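You operate a simulated robot arm through the tools that you are given. There is no shell and no other tool.

You are at the controls of a simulated robot arm. One attempt, no reset.

TASK
Stop the drip at the small green valve's gland, then try its lever.
Fine: feed on, level the two nuts, nip them a mark at a time till it is dry, swing the lever shut and open, feed off.

It is judged by the outcome, as a careful person would: the job done as asked, and still so three seconds after it is handed in. It fails if anything else is knocked over, pushed out of place, dropped, spilled or broken.

THE ROBOT
A 6-joint arm with a two-finger parallel gripper, fixed in place. Base frame: the origin is at the foot of the arm, x ahead of it, y to its left, z up; the work surface is at about z = 850. Readings come in mm, degrees, newtons and seconds.
With the tool pointing down near the work surface it reaches from about 180 to 760 mm from the base axis. Its first joint turns from -166.0 to 166.0 degrees. Payload 3.91 kg.
The tool frame sits at the grasp point between the pads (the TCP): z along the fingers, y along the line on which they close. The tips reach 30 mm beyond it. The gripper opens to 110 mm. The fingers are 20 mm wide and 10 mm thick; the gripper's body (48 by 112 mm) begins 55 mm behind the TCP.
Orientation is that of the tool frame in the base frame, as [roll, pitch, yaw] about the fixed x, y, z axes, in that order (R = Rz(yaw) Ry(pitch) Rx(roll)). With the fingers straight down and closing along the base's y, the tool's x points along the base's -x, its y along +y and its z along -z.

THE INTERFACE
- The arm moves only by the tool send_rows. Its argument "steps" is a list of rows, each an object of numbers (a shift or turn left out is 0, a gripper value left out holds the last): "x", "y", "z": the shift along the tool's x, y, z in m; "rx", "ry", "rz": the turn, a rotation vector about the tool's x, y, z in rad; "fingers": the opening, from 0 (shut) to 1 (fully open). In form: [{"x": .., "y": .., "z": .., "rx": .., "ry": .., "rz": .., "fingers": ..}, ...]. A call has 1 to 20 rows; each row shifts and turns the commanded pose from where the row before left it, along the tool's axes as they then stand. Each row takes 0.2 s and may step no farther than 50 mm and 8.6 degrees from the row before; otherwise, or with a gripper value out of range, the whole call is refused. A pose out of reach is approached as far as the arm can. The call stops where the force on the tool passes 90 N (or 10 N more than at its start, if that is more) or the arm is blocked; 0.2 s more then pass. Each finger travels about 45 mm/s and halts on what it meets, pressing with about 38 N; the grip force reading is that of the motor and also rises with nothing between the fingers. The clock runs only during rows and for 0.2 s after the last one: add rows that do not move to give the fingers time. It gives the time, the measured TCP pose, the force on the tool (base axes), the opening and the grip force at its end, in the units of the frame above (readings bear some noise), with the torque about the TCP (base axes, N m) and any sound that the robot's microphone picked up, and new pictures: "show" is both (left out), scene, wrist or none.
- Cameras (640 x 400 px; columns grow to the right, rows downward): "scene" is fixed at [52.3, -508.1, 1701.6]; the picture's right is [0.52, -0.86, 0.00], its down [-0.58, -0.35, -0.73] and it looks along [0.63, 0.38, -0.68] (base axes); focal length 319 px, centre (320, 200). "wrist" rides on the gripper at [71, 22, -107] in the tool frame; the picture's right is [-0.29, 0.96, 0.00], its down [-0.76, -0.23, -0.61] and it looks along [-0.58, -0.18, 0.79] (tool axes); focal length 243 px, centre (320, 200). There is no depth. A picture from a camera that has moved, and an enlarged one, comes with that camera's place and axes in the base frame and with its lens. The place of the scene camera against the robot may be out by one fixed shift of up to 12 mm in any direction.
- raise_lower(by): slides the trunk up (or, below 0, down) by that many mm; the arm rides with it, the base frame stays. It gives what a move gives, with no picture.
- inspect(camera, box): a new picture of the part [left, top, right, bottom] of that camera's present view, enlarged. No time passes.
- hand_in(): hands the job in; it is judged then, once.

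Places have to be worked out from the pictures, the camera data and where the tool is seen. Open the gripper and draw the arm clear of the work before you hand the job in, unless the task says otherwise.

The tools are called after ">>>" as a command line: name --argument value ..., lists and objects as JSON in quotes. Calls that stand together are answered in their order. send_rows: Moves the arm, as the interface text tells. Its arguments: {"type":"object","properties":{"steps":{"type":"array"},"show":{"type":"string","enum":["both","scene","wrist","none"]}},"required":["steps"]} The other tools are called the same way: raise_lower (by) slides the trunk up or down; inspect (camera, box) takes an enlarged picture of a part of a camera's view; hand_in () hands the job in.

At the start:

```text
clock: 0.0
eef_pos: [348.0, -193.2, 1306.8]
tool_rot: [180.0, 0.0, -180.0]
force: [0.0, -0.3, 0.5]
moment: [0.0, -0.01, 0.01]
gripper_width: 110.1
finger_force: 0.2
trunk travel left (down, up): [-525.0, 65.0]
```

scene: 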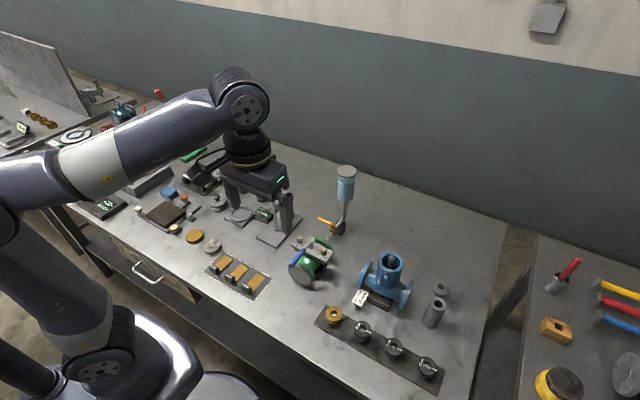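
wrist: 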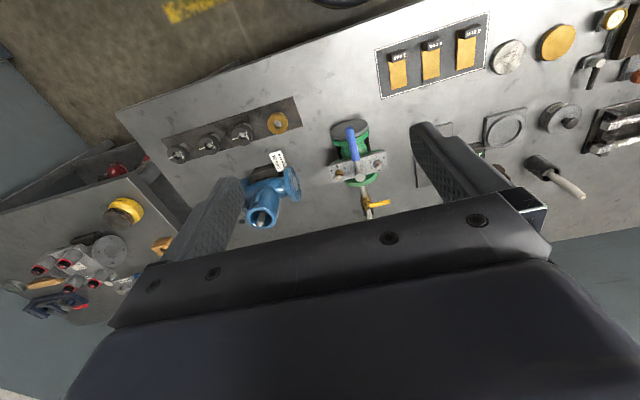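

I start by looking closely at the green valve and its surroundings in both pictures, before moving anything.

>>> inspect --camera "scene" --box '[270, 150, 390, 300]'

>>> inspect --camera "wrist" --box '[310, 100, 430, 230]'

>>> inspect --camera "scene" --box '[60, 140, 300, 300]'

>>> inspect --camera "scene" --box '[290, 240, 460, 390]'

>>> inspect --camera "wrist" --box '[370, 0, 640, 220]'

```text
2.67 times, centred on (330, 225) of scene
camera zoom: at [52.3, -508.1, 1701.6], right [0.52, -0.86, 0.0], down [-0.58, -0.35, -0.73], along [0.63, 0.38, -0.68], focal length 851 px, centre (293, 133)
```

zoom: 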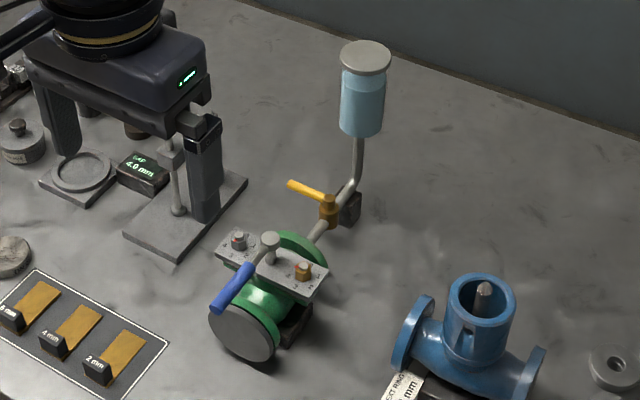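

```text
3.08 times, centred on (370, 165) of wrist
camera zoom: at [276.3, -170.6, 1414.0], right [0.29, 0.96, 0.0], down [0.76, -0.23, 0.61], along [0.58, -0.18, -0.79], focal length 746 px, centre (166, 308)
```

zoom: 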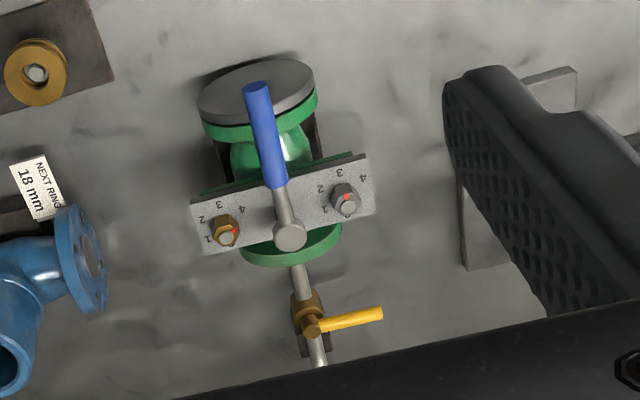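

```text
2.50 times, centred on (180, 220) of scene
camera zoom: at [52.3, -508.1, 1701.6], right [0.52, -0.86, 0.0], down [-0.58, -0.35, -0.73], along [0.63, 0.38, -0.68], focal length 798 px, centre (670, 150)
```

zoom: 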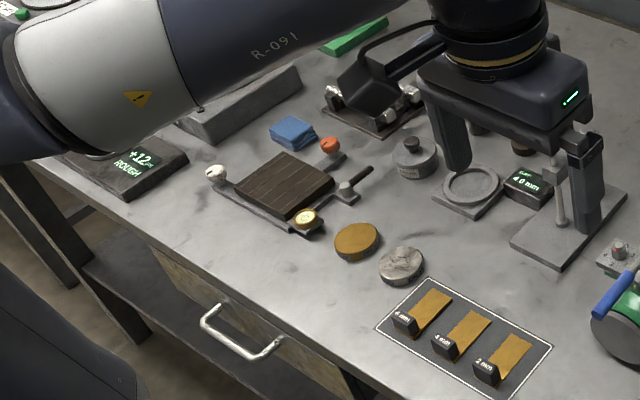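

```text
2.67 times, centred on (375, 315) of scene
camera zoom: at [52.3, -508.1, 1701.6], right [0.52, -0.86, 0.0], down [-0.58, -0.35, -0.73], along [0.63, 0.38, -0.68], focal length 851 px, centre (173, -107)
```

zoom: 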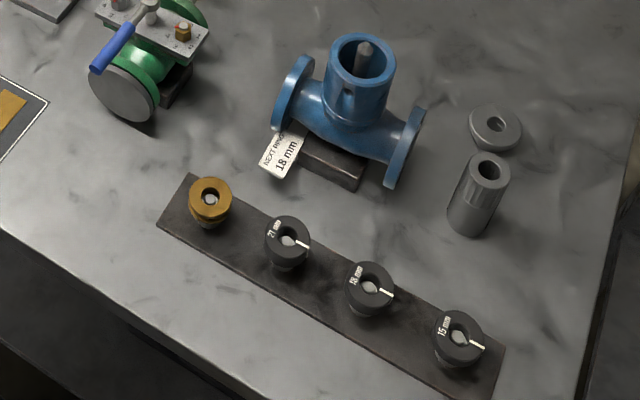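

```text
1.82 times, centred on (505, 110) of wrist
camera zoom: at [276.3, -170.6, 1414.0], right [0.29, 0.96, 0.0], down [0.76, -0.23, 0.61], along [0.58, -0.18, -0.79], focal length 441 px, centre (-16, 364)
```

zoom: 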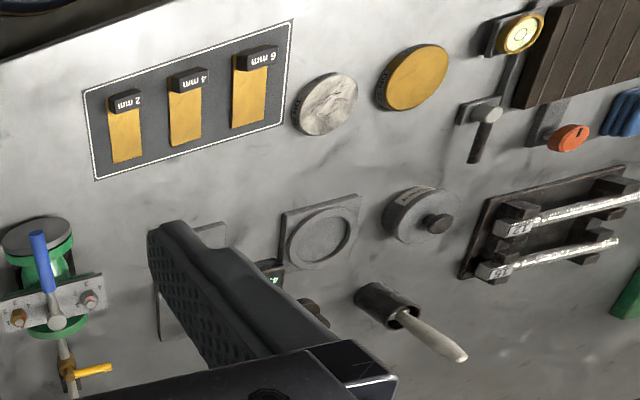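

The green valve sits near (564, -171), lever hub about z 974, with the two gland nuts near (563, -126, 946) and (566, -213, 946). I look closer at the nut marks, the feed cock and the spanner rack.

>>> inspect --camera "wrist" --box '[360, 145, 396, 175]'

>>> inspect --camera "wrist" --box '[325, 155, 361, 185]'

>>> inspect --camera "scene" --box '[285, 225, 345, 290]'

>>> inspect --camera "scene" --box '[310, 155, 370, 245]'

>>> inspect --camera "scene" --box '[0, 60, 160, 170]'

```text
13.33 times, centred on (378, 160) of wrist
camera zoom: at [276.3, -170.6, 1414.0], right [0.29, 0.96, 0.0], down [0.76, -0.23, 0.61], along [0.58, -0.18, -0.79], focal length 3235 px, centre (-453, 733)
```

zoom: 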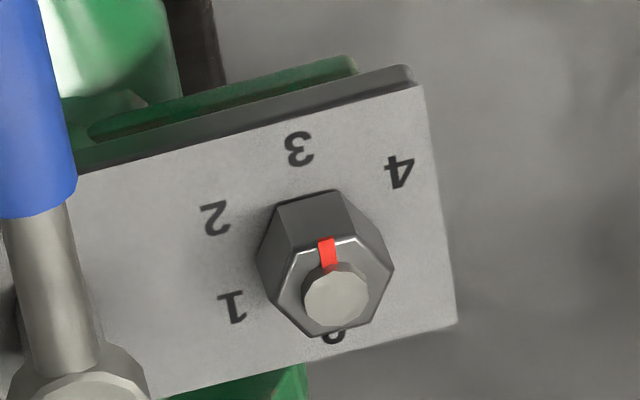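

```text
13.33 times, centred on (343, 170) of wrist
camera zoom: at [276.3, -170.6, 1414.0], right [0.29, 0.96, 0.0], down [0.76, -0.23, 0.61], along [0.58, -0.18, -0.79], focal length 3235 px, centre (13, 600)
```

zoom: 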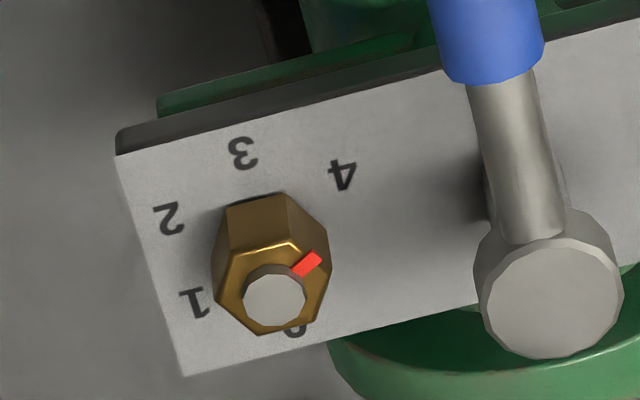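

```text
6.15 times, centred on (315, 258) of scene
camera zoom: at [52.3, -508.1, 1701.6], right [0.52, -0.86, 0.0], down [-0.58, -0.35, -0.73], along [0.63, 0.38, -0.68], focal length 1963 px, centre (351, -154)
```

zoom: 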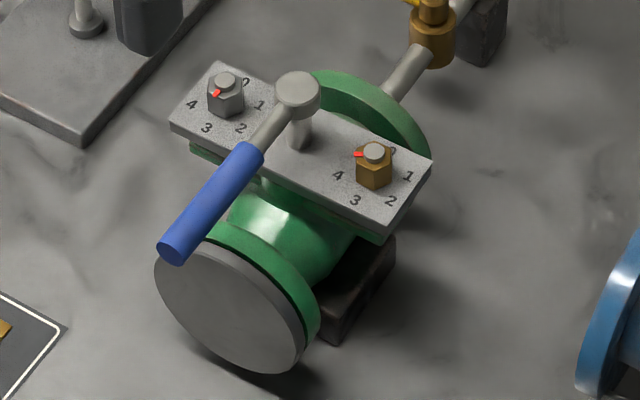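

```text
4.44 times, centred on (340, 200) of scene
camera zoom: at [52.3, -508.1, 1701.6], right [0.52, -0.86, 0.0], down [-0.58, -0.35, -0.73], along [0.63, 0.38, -0.68], focal length 1418 px, centre (231, 200)
```

zoom: 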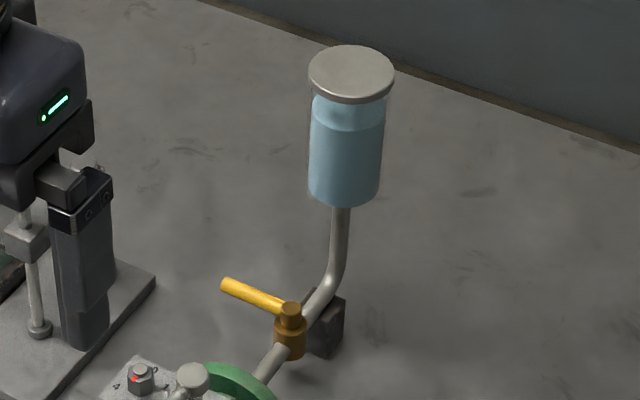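

```text
3.64 times, centred on (80, 115) of scene
camera zoom: at [52.3, -508.1, 1701.6], right [0.52, -0.86, 0.0], down [-0.58, -0.35, -0.73], along [0.63, 0.38, -0.68], focal length 1160 px, centre (1193, 509)
```

zoom: 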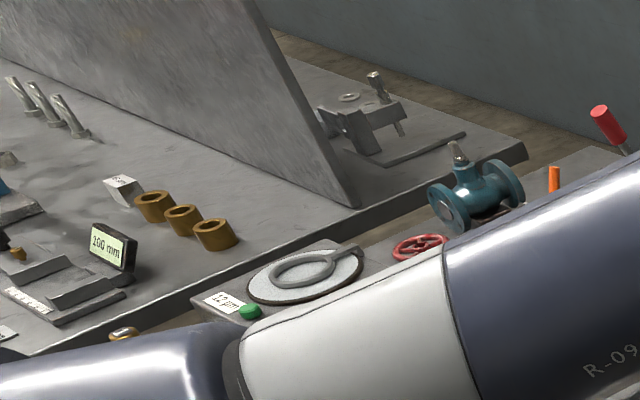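

Both nuts carry a red pointer on a dial marked 0–4 (60° apart, rising clockwise): the brass one seems near 4, the steel one near 3, and the yellow feed cock's lever stands across its pipe (off). I bring the wrist camera closer, staying well above everything, to read them.

>>> send_rows --steps '[{"x": -0.018, "y": 0.007, "z": 0.033}, {"x": -0.018, "y": 0.007, "z": 0.033}, {"x": -0.018, "y": 0.007, "z": 0.033}, {"x": -0.018, "y": 0.007, "z": 0.033}, {"x": -0.018, "y": 0.007, "z": 0.033}, {"x": -0.018, "y": 0.007, "z": 0.033}, {"x": -0.017, "y": 0.009, "z": 0.035}]'

```text
clock: 1.6
eef_pos: [472.6, -140.8, 1073.5]
tool_rot: [-180.0, 0.0, 180.0]
force: [-0.2, 0.8, 0.1]
moment: [0.01, -0.01, -0.01]
gripper_width: 109.7
finger_force: 0.0
trunk travel left (down, up): [-525.0, 65.0]
camera wrist: at [401.9, -118.8, 1180.3], right [0.29, 0.96, 0.0], down [0.76, -0.23, 0.61], along [0.58, -0.18, -0.79], focal length 243 px, centre (320, 200)
```

scene: 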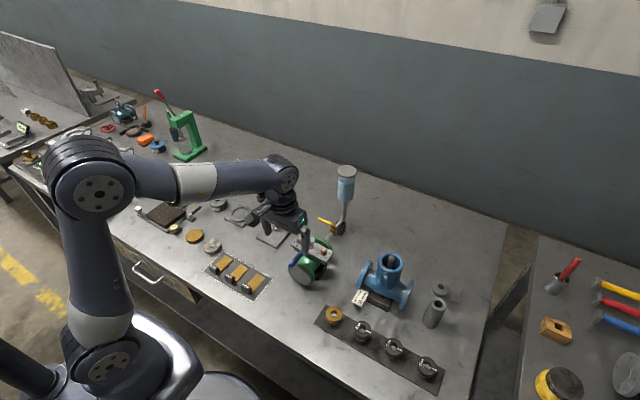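
wrist: 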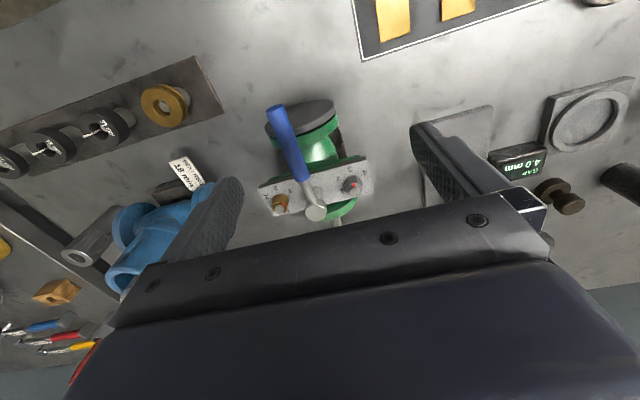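

>>> inspect --camera "wrist" --box '[255, 95, 385, 230]'

>>> inspect --camera "wrist" --box '[325, 160, 380, 205]'

>>> inspect --camera "wrist" --box '[258, 180, 313, 225]'

>>> inspect --camera "scene" --box '[280, 160, 360, 290]'

```text
2.96 times, centred on (320, 162) of wrist
camera zoom: at [401.9, -118.8, 1180.3], right [0.29, 0.96, 0.0], down [0.76, -0.23, 0.61], along [0.58, -0.18, -0.79], focal length 719 px, centre (320, 311)
```

zoom: 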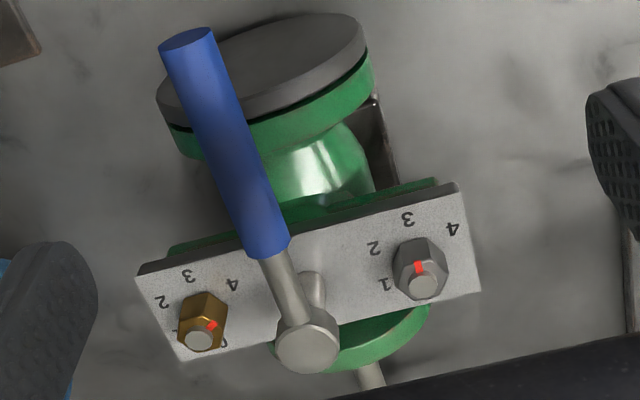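

```text
8.89 times, centred on (352, 182) of wrist
camera zoom: at [401.9, -118.8, 1180.3], right [0.29, 0.96, 0.0], down [0.76, -0.23, 0.61], along [0.58, -0.18, -0.79], focal length 2157 px, centre (31, 356)
```

zoom: 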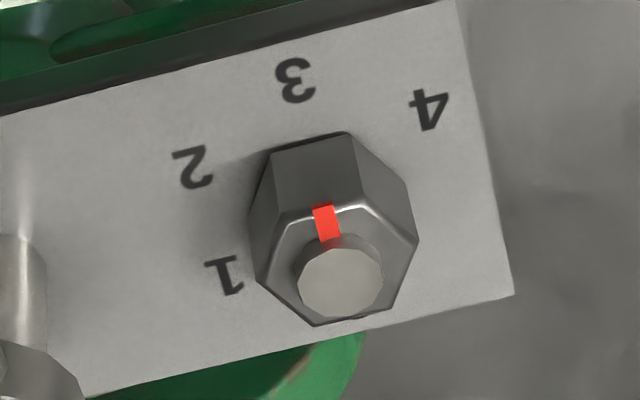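

```text
8.89 times, centred on (286, 202) of wrist
camera zoom: at [401.9, -118.8, 1180.3], right [0.29, 0.96, 0.0], down [0.76, -0.23, 0.61], along [0.58, -0.18, -0.79], focal length 2157 px, centre (627, 178)
```

zoom: 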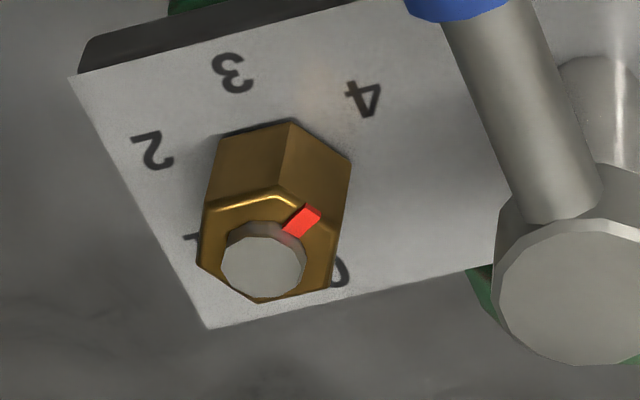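

```text
3.08 times, centred on (320, 225) of scene
camera zoom: at [52.3, -508.1, 1701.6], right [0.52, -0.86, 0.0], down [-0.58, -0.35, -0.73], along [0.63, 0.38, -0.68], focal length 982 px, centre (320, 123)
```

zoom: 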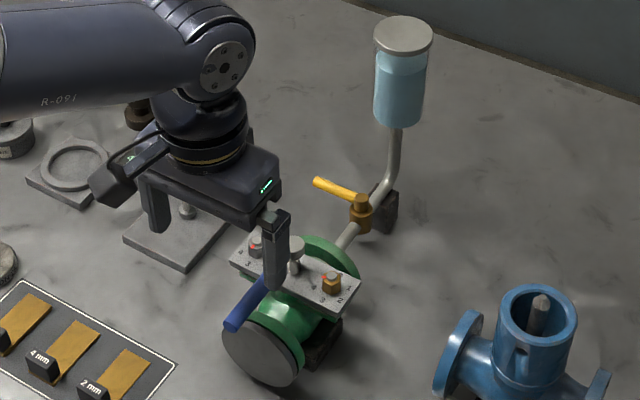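

Steel pointer reads 3, brass reads 4. Next I move (staying above z 1040 at the tips) to look straight at the yellow feed cock and the bottle behind it, which I judge to be near (705, -168, 895) and (785, -168).

>>> send_rows --steps '[{"x": -0.039, "y": -0.003, "z": -0.004}, {"x": -0.039, "y": -0.003, "z": -0.003}, {"x": -0.039, "y": -0.003, "z": -0.003}, {"x": -0.039, "y": -0.003}, {"x": -0.039, "y": -0.003}, {}]'

>>> inspect --camera "wrist" --box '[250, 60, 410, 200]'

```text
clock: 3.0
eef_pos: [667.3, -158.1, 1083.6]
tool_rot: [180.0, -0.1, 179.9]
force: [0.0, -0.1, -0.3]
moment: [0.01, 0.01, 0.02]
gripper_width: 110.0
finger_force: 0.0
trunk travel left (down, up): [-525.0, 65.0]
camera wrist: at [596.9, -135.1, 1190.7], right [0.29, 0.96, 0.0], down [0.76, -0.23, 0.61], along [0.58, -0.18, -0.79], focal length 243 px, centre (320, 200)
```

scene: 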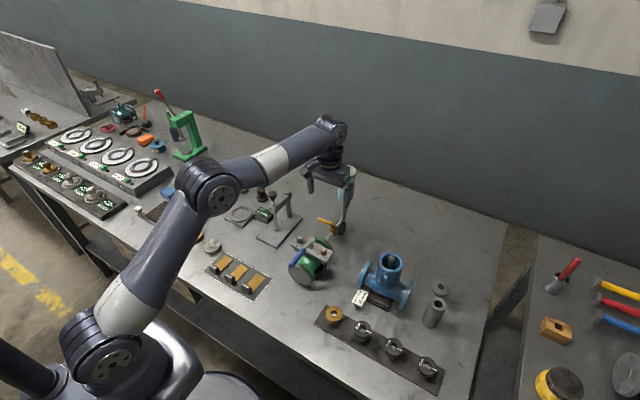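
wrist: 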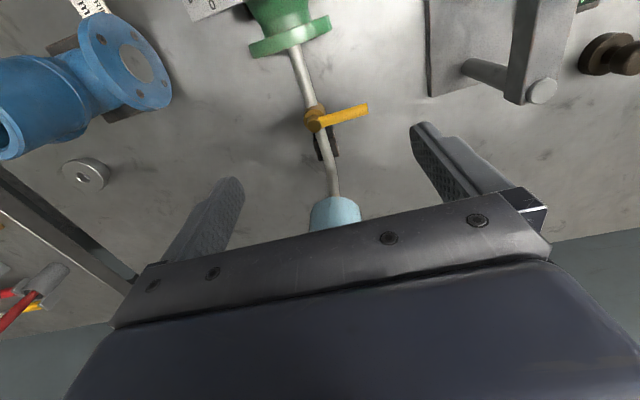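

```text
2.86 times, centred on (330, 130) of wrist
camera zoom: at [596.9, -135.1, 1190.7], right [0.29, 0.96, 0.0], down [0.76, -0.23, 0.61], along [0.58, -0.18, -0.79], focal length 693 px, centre (291, 400)
```

zoom: 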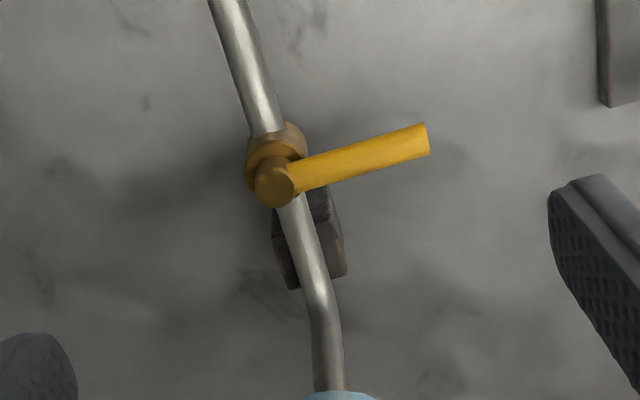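

From two wrist pictures I place the cock's hub at about (687, -168, 925) with its yellow lever out to (686, -111, 930), and the bottle front at x ≥ 750. I back off a little, turn the tool to yaw 90 (fingers closing along x) and narrow the fingers to about 40 mm, still high up.

>>> send_rows --steps '[{"x": 0.027, "y": 0.033, "fingers": 0.36}, {"rz": 0.1428}, {"rz": 0.1428}, {"rz": 0.1428}, {"rz": 0.1428}, {"rz": 0.1428}, {"rz": 0.1428}, {"rz": 0.1428}, {"rz": 0.1428}, {"rz": 0.1428}, {"rz": 0.1428}, {"rz": 0.1428}, {}]'

>>> inspect --camera "wrist" --box '[200, 20, 440, 220]'

```text
clock: 5.8
eef_pos: [639.3, -124.6, 1083.4]
tool_rot: [179.9, -0.1, 89.9]
force: [0.1, 0.4, 0.1]
moment: [0.0, -0.02, 0.0]
gripper_width: 39.3
finger_force: 0.0
trunk travel left (down, up): [-525.0, 65.0]
camera wrist: at [662.2, -52.0, 1191.1], right [0.96, -0.29, 0.0], down [-0.23, -0.76, 0.61], along [-0.18, -0.58, -0.79], focal length 243 px, centre (320, 200)
```

scene: 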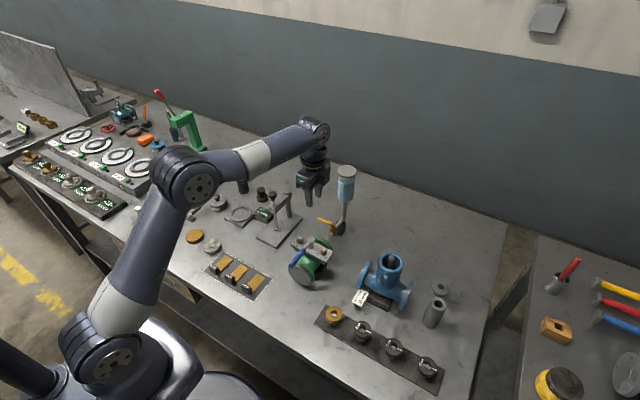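
wrist: 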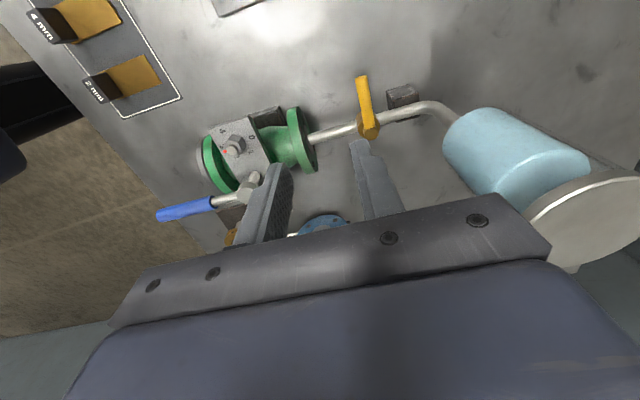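

```text
2.00 times, centred on (320, 120) of wrist
camera zoom: at [662.2, -52.0, 1191.1], right [0.96, -0.29, 0.0], down [-0.23, -0.76, 0.61], along [-0.18, -0.58, -0.79], focal length 485 px, centre (320, 360)
```

zoom: 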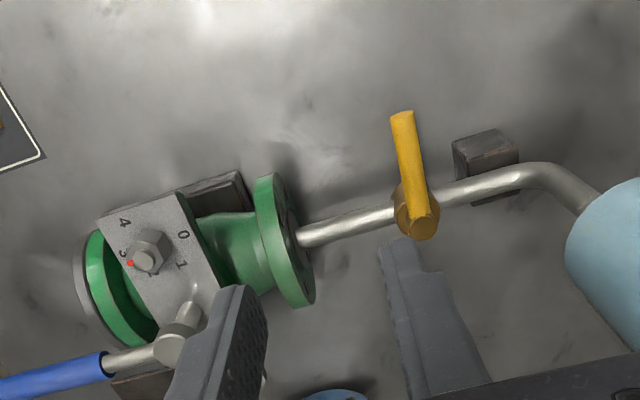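

The hub is confirmed near (687, -169, 927) and the lever tip at (686, -111, 930). I move over the lever at y ≈ -126 and lower the open fingers to straddle it, tips stopping around z 912.

>>> send_rows --steps '[{"y": 0.0237, "x": -0.0007}, {"y": 0.0238, "x": -0.0007}, {"z": 0.035}, {"z": 0.035}, {"z": 0.035}, {"z": 0.02}, {"z": 0.016}, {}]'

>>> inspect --camera "wrist" --box '[200, 20, 440, 220]'

>>> inspect --camera "scene" --box '[280, 160, 380, 250]'

```text
clock: 6.8
eef_pos: [696.7, -128.4, 1050.0]
tool_rot: [175.8, 1.0, 90.0]
force: [4.6, -0.6, 25.9]
moment: [-0.56, -0.84, 0.02]
gripper_width: 39.6
finger_force: 0.1
trunk travel left (down, up): [-525.0, 65.0]
stopped in row 5: the force on the tool passed its limit at 108 N (the readings are from after the stop); the commanded pose is now the measured one
camera wrist: at [711.3, -54.2, 1156.2], right [0.95, -0.29, 0.08], down [-0.27, -0.75, 0.6], along [-0.12, -0.6, -0.79], focal length 243 px, centre (320, 200)
```

scene: 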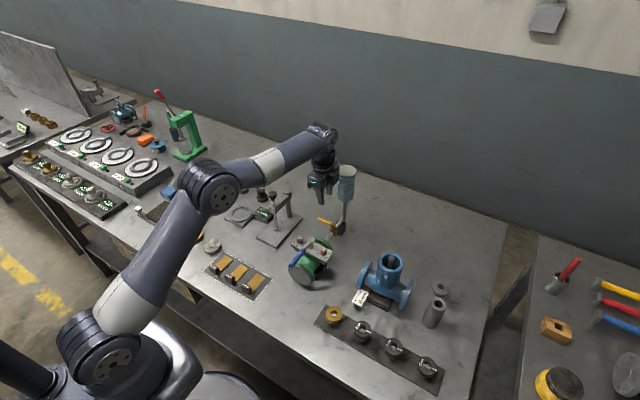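
wrist: 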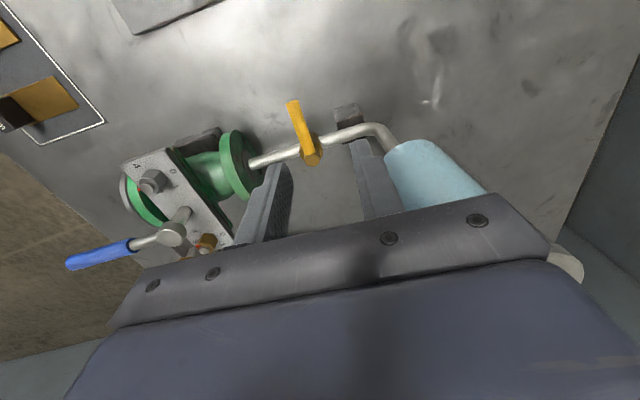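

```text
2.00 times, centred on (320, 120) of wrist
camera zoom: at [711.3, -54.2, 1156.2], right [0.95, -0.29, 0.08], down [-0.27, -0.75, 0.6], along [-0.12, -0.6, -0.79], focal length 485 px, centre (320, 360)
```

zoom: 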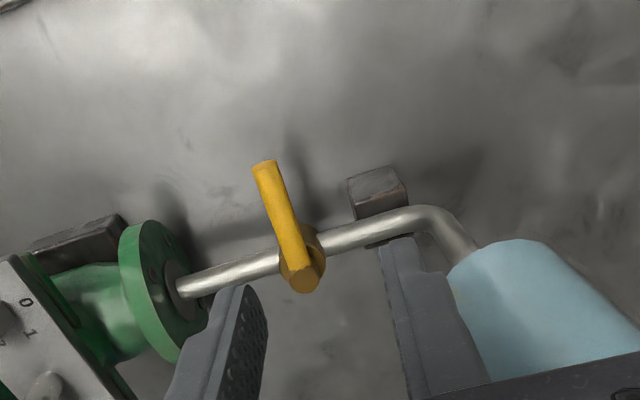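

```text
4.44 times, centred on (330, 205) of scene
camera zoom: at [52.3, -508.1, 1701.6], right [0.52, -0.86, 0.0], down [-0.58, -0.35, -0.73], along [0.63, 0.38, -0.68], focal length 1418 px, centre (276, 178)
```

zoom: 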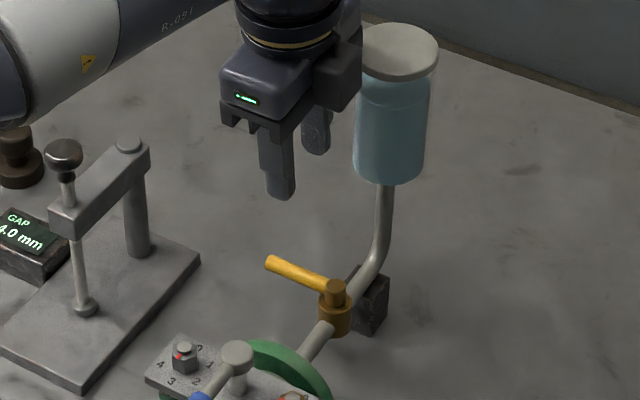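

The force stopped me: the gripper body touched the bottle's cap (contact near (729, -150)), so the bottle stands closer than I judged. I lift straight off at once and check it is unharmed.

>>> send_rows --steps '[{"z": -0.03}, {"z": -0.03}, {}]'

>>> inspect --camera "scene" --box '[310, 155, 370, 245]'

```text
clock: 7.6
eef_pos: [692.7, -126.8, 1101.3]
tool_rot: [176.9, 0.7, 90.0]
force: [0.2, 0.5, 0.4]
moment: [-0.03, -0.01, 0.03]
gripper_width: 39.5
finger_force: 0.0
trunk travel left (down, up): [-525.0, 65.0]
camera wrist: at [709.0, -53.7, 1208.7], right [0.96, -0.29, 0.06], down [-0.26, -0.75, 0.6], along [-0.13, -0.59, -0.8], focal length 243 px, centre (320, 200)
```

scene: 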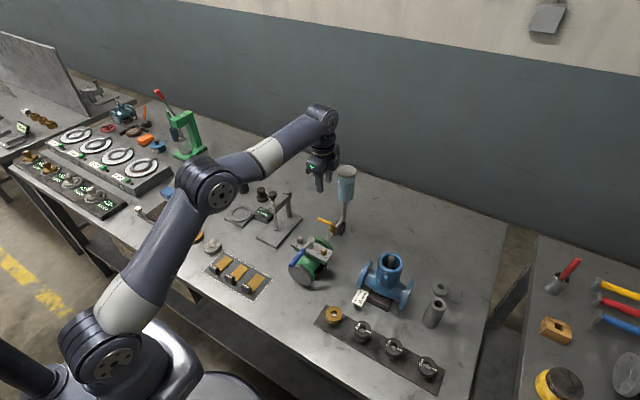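
wrist: 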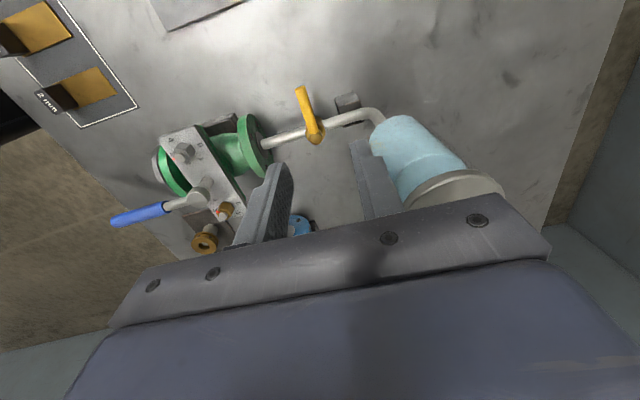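

```text
4.44 times, centred on (340, 200) of scene
camera zoom: at [52.3, -508.1, 1701.6], right [0.52, -0.86, 0.0], down [-0.58, -0.35, -0.73], along [0.63, 0.38, -0.68], focal length 1418 px, centre (231, 200)
```

zoom: 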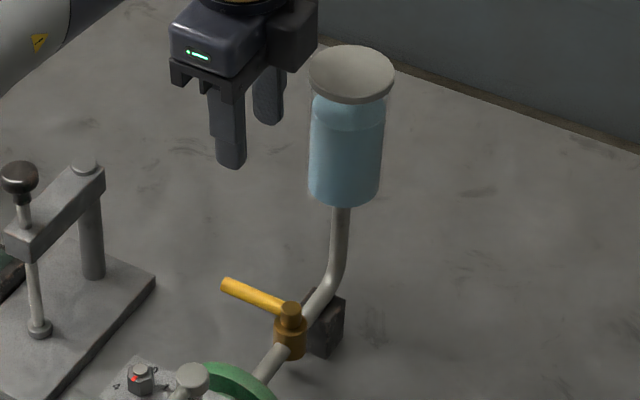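

The bottle and cap look exactly as before (same pixels), so no harm done; I now put the bottle axis near (758, -169), cap radius about 33, top about z 1100. I back away from it, level the tool again and turn to yaw 135, where the gripper's narrow side will face the bottle.

>>> send_rows --steps '[{"x": 0.01, "y": -0.04, "z": -0.01}, {"rx": 0.054, "ry": 0.0122, "fingers": 0.0}, {"rz": -0.131}, {"rz": -0.131}, {"rz": -0.131}, {"rz": -0.131}, {"rz": -0.131}, {"rz": -0.13}, {}]'

>>> inspect --camera "wrist" --box '[280, 30, 560, 230]'

```text
clock: 9.6
eef_pos: [653.5, -116.8, 1111.5]
tool_rot: [179.8, 0.2, 135.1]
force: [0.1, 0.3, -0.2]
moment: [-0.04, -0.03, -0.02]
gripper_width: 0.0
finger_force: 37.8
trunk travel left (down, up): [-525.0, 65.0]
camera wrist: at [618.1, -50.6, 1216.5], right [0.88, 0.47, 0.0], down [0.37, -0.7, 0.61], along [0.29, -0.54, -0.79], focal length 243 px, centre (320, 200)
```

scene: 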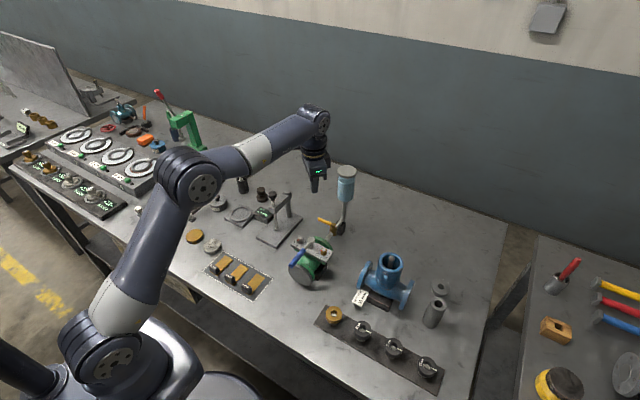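
wrist: 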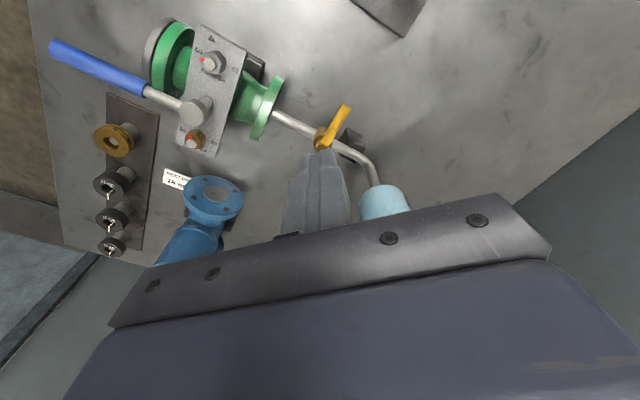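

```text
2.00 times, centred on (420, 130) of wrist
camera zoom: at [618.1, -50.6, 1216.5], right [0.88, 0.47, 0.0], down [0.37, -0.7, 0.61], along [0.29, -0.54, -0.79], focal length 485 px, centre (120, 340)
```

zoom: 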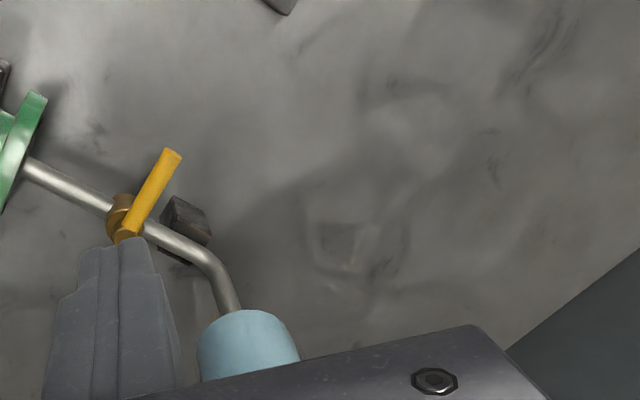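

The riser enters the bottle at (759, -169) in this view too, which settles its place. I tilt the closed gripper 15° away from the bottle, move to the far (+x) side of the yellow lever's end, and start down, keeping about 30 mm from the bottle.

>>> send_rows --steps '[{"ry": -0.131}, {"ry": -0.131}, {"x": -0.017, "y": 0.022, "z": 0.0046}, {"x": -0.017, "y": 0.022, "z": 0.0045}, {"x": 0.0085, "z": 0.0316}, {"x": 0.0085, "z": 0.0316}, {"x": 0.0085, "z": 0.0316}, {}]'

>>> inspect --camera "wrist" --box '[220, 60, 460, 220]'

>>> inspect --camera "scene" --box '[280, 140, 380, 250]'

```text
clock: 11.4
eef_pos: [709.2, -112.3, 1013.2]
tool_rot: [179.9, 15.3, 135.0]
force: [-1.0, 0.0, -0.1]
moment: [-0.01, 0.04, -0.02]
gripper_width: 0.5
finger_force: 37.3
trunk travel left (down, up): [-525.0, 65.0]
camera wrist: at [657.6, -26.9, 1096.5], right [0.87, 0.48, 0.08], down [0.24, -0.57, 0.79], along [0.42, -0.67, -0.61], focal length 243 px, centre (320, 200)
```

scene: 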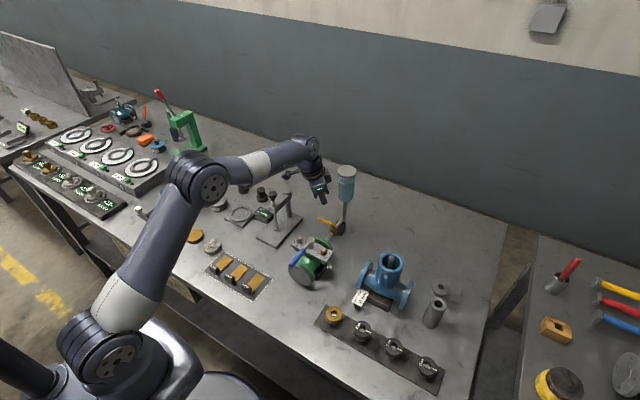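
wrist: 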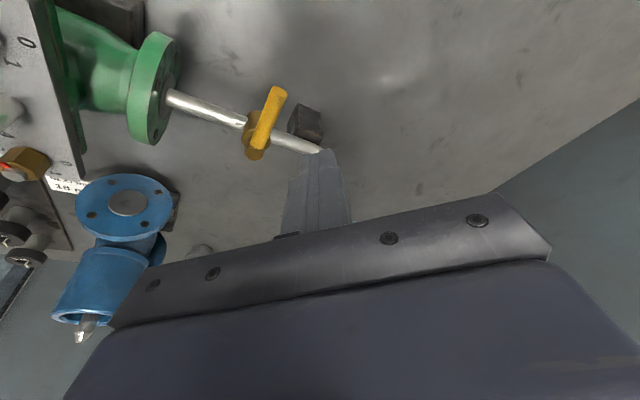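

```text
2.50 times, centred on (340, 140) of wrist
camera zoom: at [657.6, -26.9, 1096.5], right [0.87, 0.48, 0.08], down [0.24, -0.57, 0.79], along [0.42, -0.67, -0.61], focal length 606 px, centre (270, 350)
```

zoom: 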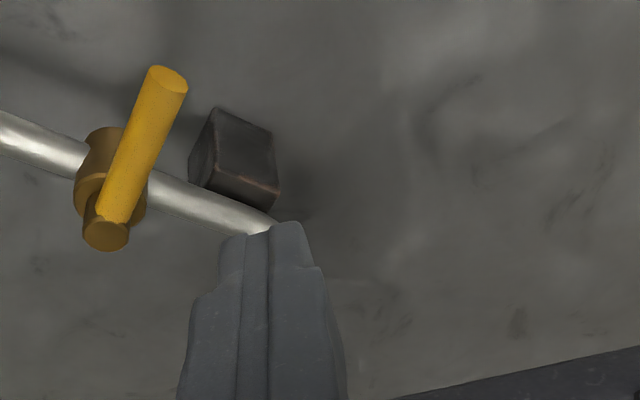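

```text
3.64 times, centred on (330, 195) of scene
camera zoom: at [52.3, -508.1, 1701.6], right [0.52, -0.86, 0.0], down [-0.58, -0.35, -0.73], along [0.63, 0.38, -0.68], focal length 1160 px, centre (284, 218)
```

zoom: 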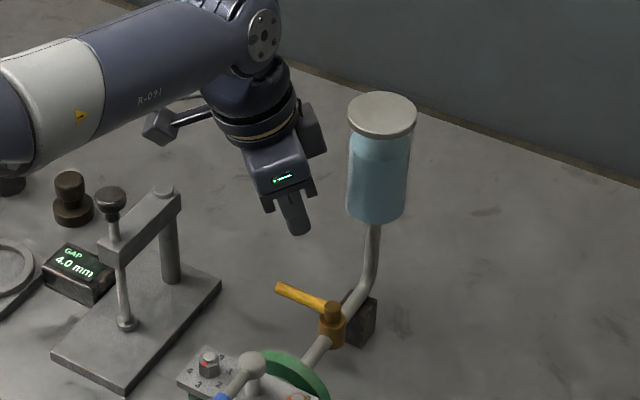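

A small box on the gripper's far side passes the bottle with about 15 mm to spare, and going straight down keeps that gap. I lower the last 65 mm so the tips reach about z 919 beside the lever.

>>> send_rows --steps '[{"x": 0.0056, "z": 0.021}, {"x": 0.0056, "z": 0.021}, {"x": 0.0056, "z": 0.021}, {}]'

>>> inspect --camera "wrist" --box '[220, 60, 460, 220]'

>>> inspect --camera "scene" --box '[280, 140, 380, 250]'

```text
clock: 12.4
eef_pos: [710.1, -110.8, 946.3]
tool_rot: [179.9, 15.2, 135.0]
force: [-0.3, 0.2, 0.4]
moment: [0.01, 0.04, -0.01]
gripper_width: 0.0
finger_force: 37.9
trunk travel left (down, up): [-525.0, 65.0]
camera wrist: at [657.6, -26.4, 1031.1], right [0.87, 0.48, 0.08], down [0.24, -0.57, 0.79], along [0.42, -0.67, -0.61], focal length 243 px, centre (320, 200)
```

scene: 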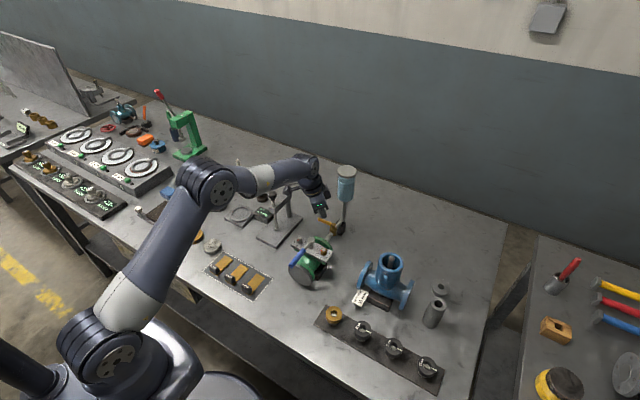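
wrist: 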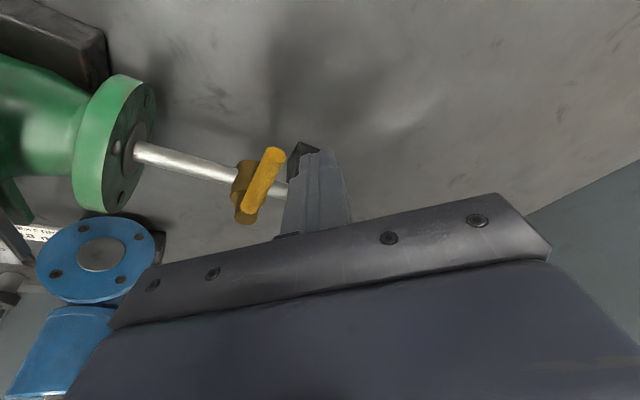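

```text
2.50 times, centred on (340, 140) of wrist
camera zoom: at [657.6, -26.4, 1031.1], right [0.87, 0.48, 0.08], down [0.24, -0.57, 0.79], along [0.42, -0.67, -0.61], focal length 606 px, centre (270, 350)
```

zoom: 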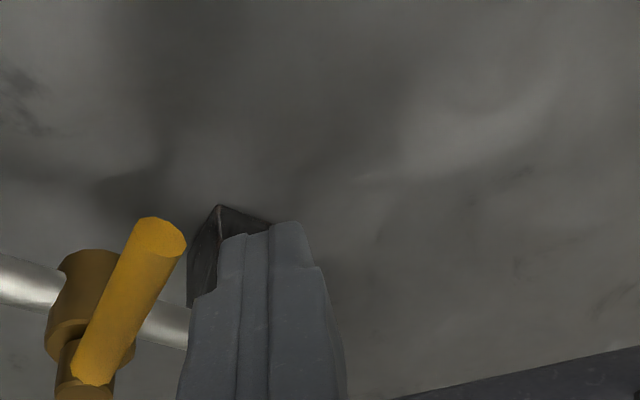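

```text
3.64 times, centred on (330, 195) of scene
camera zoom: at [52.3, -508.1, 1701.6], right [0.52, -0.86, 0.0], down [-0.58, -0.35, -0.73], along [0.63, 0.38, -0.68], focal length 1160 px, centre (284, 218)
```

zoom: 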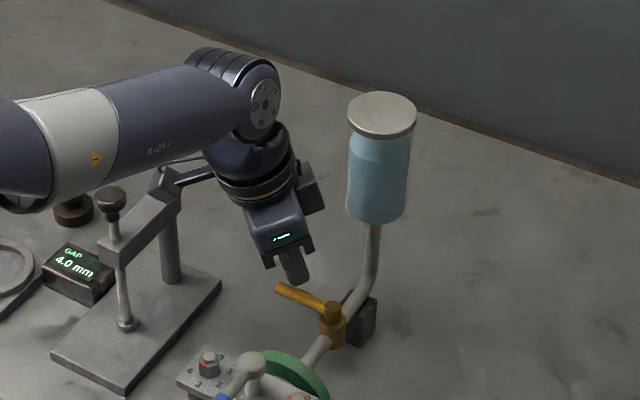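

The tips are beside the lever with no contact force. I now push the lever gently toward -x (swinging it away from the riser, towards lying along the pipe) about 15° and check the force before going on.

>>> send_rows --steps '[{"x": -0.0005, "y": -0.005, "z": 0.0001}, {"x": -0.0006, "y": -0.0055, "z": 0.0002}, {"x": 0.0038, "y": -0.0024, "z": -0.001}, {"x": 0.0038, "y": -0.0024, "z": -0.001}, {"x": 0.0037, "y": -0.0023, "z": -0.001}]'

>>> inspect --camera "wrist" --box '[220, 60, 460, 220]'

```text
clock: 13.6
eef_pos: [688.9, -118.7, 946.6]
tool_rot: [179.8, 15.2, 135.1]
force: [0.4, 0.2, -0.3]
moment: [-0.02, -0.03, -0.02]
gripper_width: 0.0
finger_force: 37.6
trunk travel left (down, up): [-525.0, 65.0]
camera wrist: at [636.8, -31.8, 1030.9], right [0.87, 0.48, 0.08], down [0.24, -0.57, 0.79], along [0.42, -0.67, -0.61], focal length 243 px, centre (320, 200)
```

scene: 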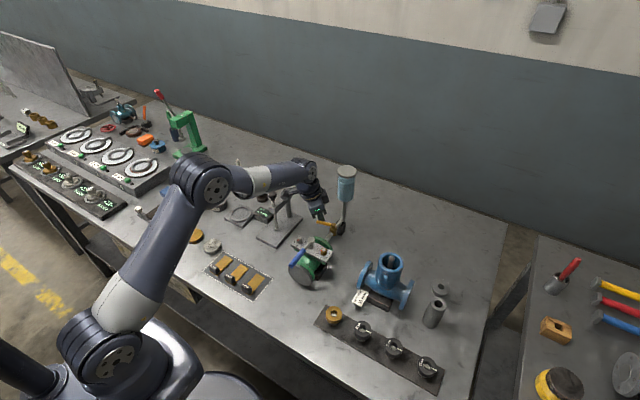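
wrist: 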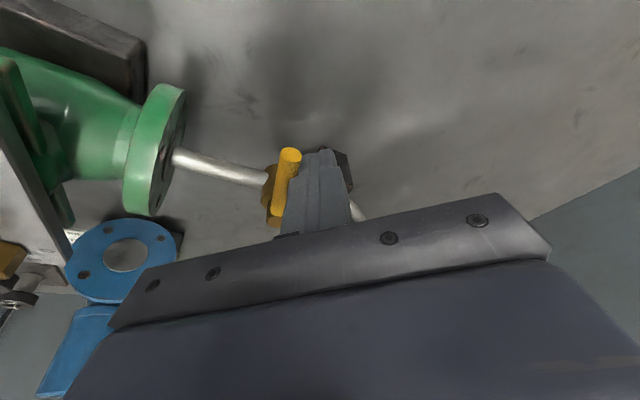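

```text
2.50 times, centred on (340, 140) of wrist
camera zoom: at [636.8, -31.8, 1030.9], right [0.87, 0.48, 0.08], down [0.24, -0.57, 0.79], along [0.42, -0.67, -0.61], focal length 606 px, centre (270, 350)
```

zoom: 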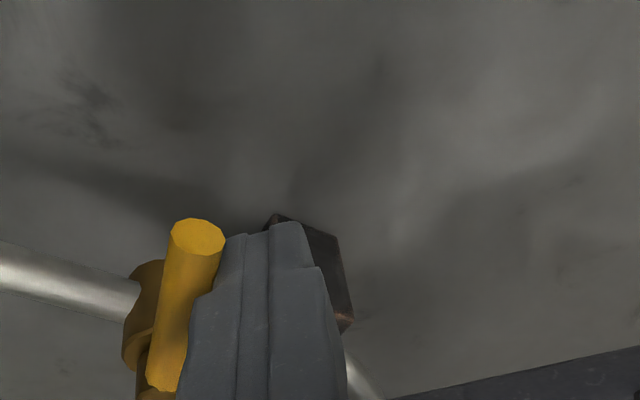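

Next to no force, and the lever appears to be turning with the finger. I continue the arc to about 45°.

>>> send_rows --steps '[{"x": 0.0031, "y": -0.0036, "z": -0.0008}, {"x": 0.0031, "y": -0.0036, "z": -0.0008}, {"x": 0.0032, "y": -0.0036, "z": -0.0009}, {"x": 0.002, "y": -0.0046, "z": -0.0005}, {"x": 0.002, "y": -0.0046, "z": -0.0005}, {"x": 0.0019, "y": -0.0045, "z": -0.0006}]'

>>> inspect --camera "wrist" --box '[220, 60, 460, 220]'

>>> inspect --camera "scene" --box '[280, 140, 380, 250]'

```text
clock: 15.0
eef_pos: [662.1, -122.7, 945.3]
tool_rot: [179.9, 15.1, 134.9]
force: [0.3, 1.0, 0.4]
moment: [0.02, 0.03, 0.01]
gripper_width: 0.0
finger_force: 37.8
trunk travel left (down, up): [-525.0, 65.0]
camera wrist: at [608.4, -37.6, 1030.8], right [0.87, 0.48, 0.08], down [0.24, -0.57, 0.79], along [0.42, -0.67, -0.61], focal length 243 px, centre (320, 200)
```

scene: 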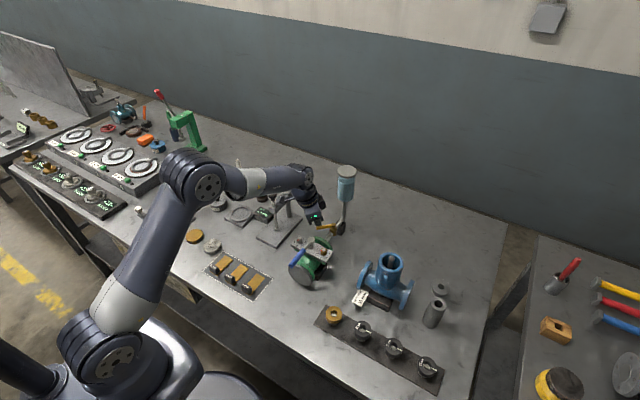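
wrist: 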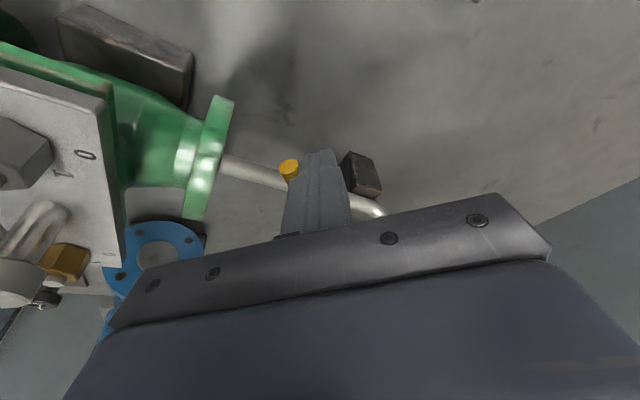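

```text
2.50 times, centred on (340, 140) of wrist
camera zoom: at [608.4, -37.6, 1030.8], right [0.87, 0.48, 0.08], down [0.24, -0.57, 0.79], along [0.42, -0.67, -0.61], focal length 606 px, centre (270, 350)
```

zoom: 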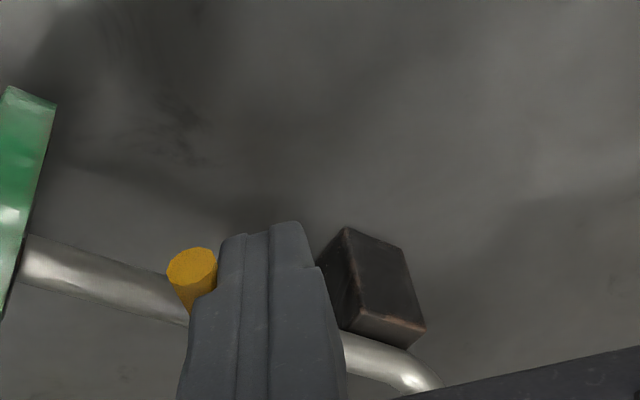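

```text
3.64 times, centred on (330, 195) of scene
camera zoom: at [52.3, -508.1, 1701.6], right [0.52, -0.86, 0.0], down [-0.58, -0.35, -0.73], along [0.63, 0.38, -0.68], focal length 1160 px, centre (284, 218)
```

zoom: 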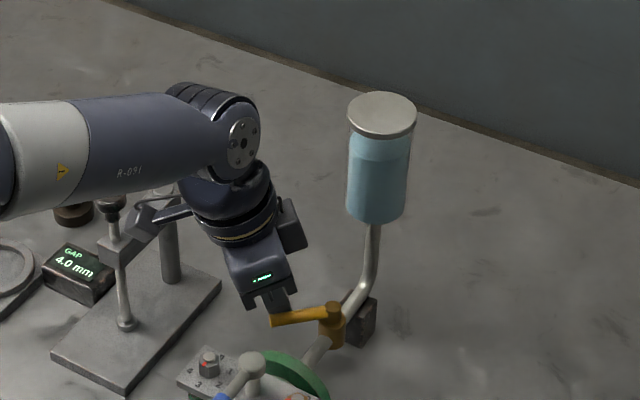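

The yellow lever has swung about halfway (pictures show ~45°) and nothing resists. I draw off from it, stand the tool upright again and turn to yaw 180 so the body stays clear of the blue lever's hub for the second half.

>>> send_rows --steps '[{"y": 0.006}, {"x": 0.0116, "z": -0.0051}, {"x": 0.0116, "z": -0.0051}, {"ry": 0.131}, {"ry": 0.131}, {"rz": -0.131}, {"rz": -0.131}, {"rz": -0.131}, {"rz": -0.131}, {"rz": -0.131}, {"rz": -0.13}, {}]'

>>> inspect --camera "wrist" --box '[200, 60, 440, 220]'

>>> inspect --camera "scene" --box '[280, 140, 380, 250]'

```text
clock: 17.6
eef_pos: [647.3, -99.9, 950.7]
tool_rot: [-180.0, 0.1, -179.9]
force: [-0.1, 0.6, 0.8]
moment: [0.0, 0.0, 0.02]
gripper_width: 0.0
finger_force: 37.3
trunk travel left (down, up): [-525.0, 65.0]
camera wrist: at [576.6, -77.9, 1056.4], right [0.29, 0.96, 0.0], down [0.76, -0.23, 0.61], along [0.58, -0.18, -0.79], focal length 243 px, centre (320, 200)
```

scene: 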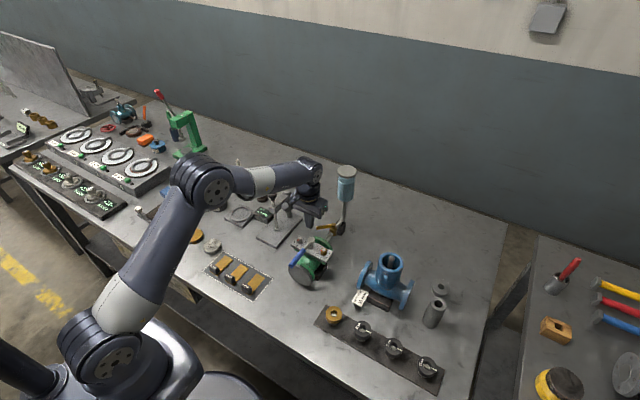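
wrist: 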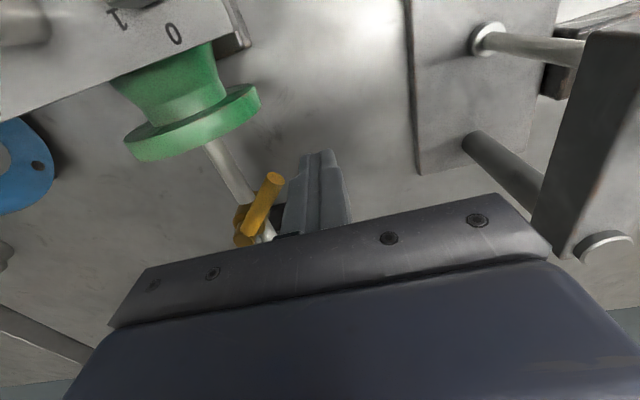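

```text
2.50 times, centred on (320, 140) of wrist
camera zoom: at [576.6, -77.9, 1056.4], right [0.29, 0.96, 0.0], down [0.76, -0.23, 0.61], along [0.58, -0.18, -0.79], focal length 606 px, centre (320, 350)
```

zoom: 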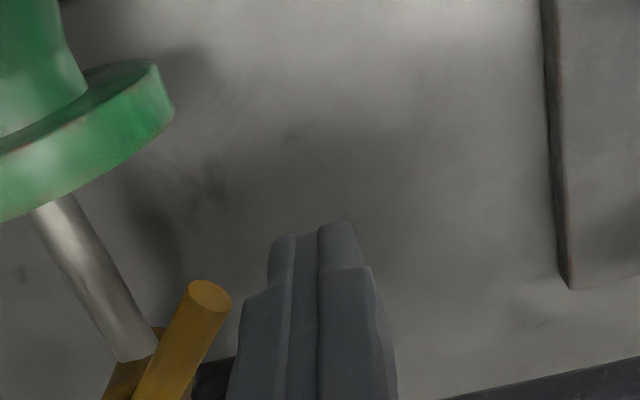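

```text
3.64 times, centred on (330, 195) of scene
camera zoom: at [52.3, -508.1, 1701.6], right [0.52, -0.86, 0.0], down [-0.58, -0.35, -0.73], along [0.63, 0.38, -0.68], focal length 1160 px, centre (284, 218)
```

zoom: 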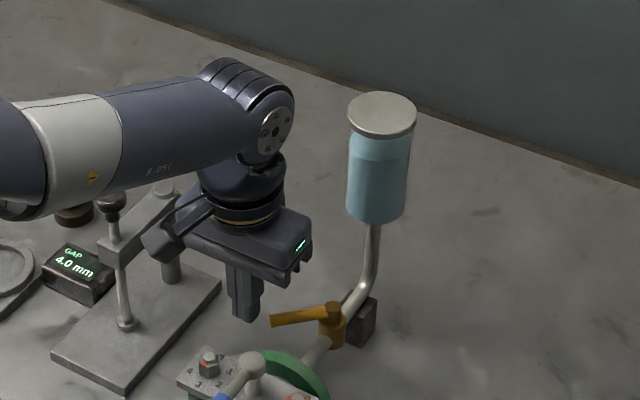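

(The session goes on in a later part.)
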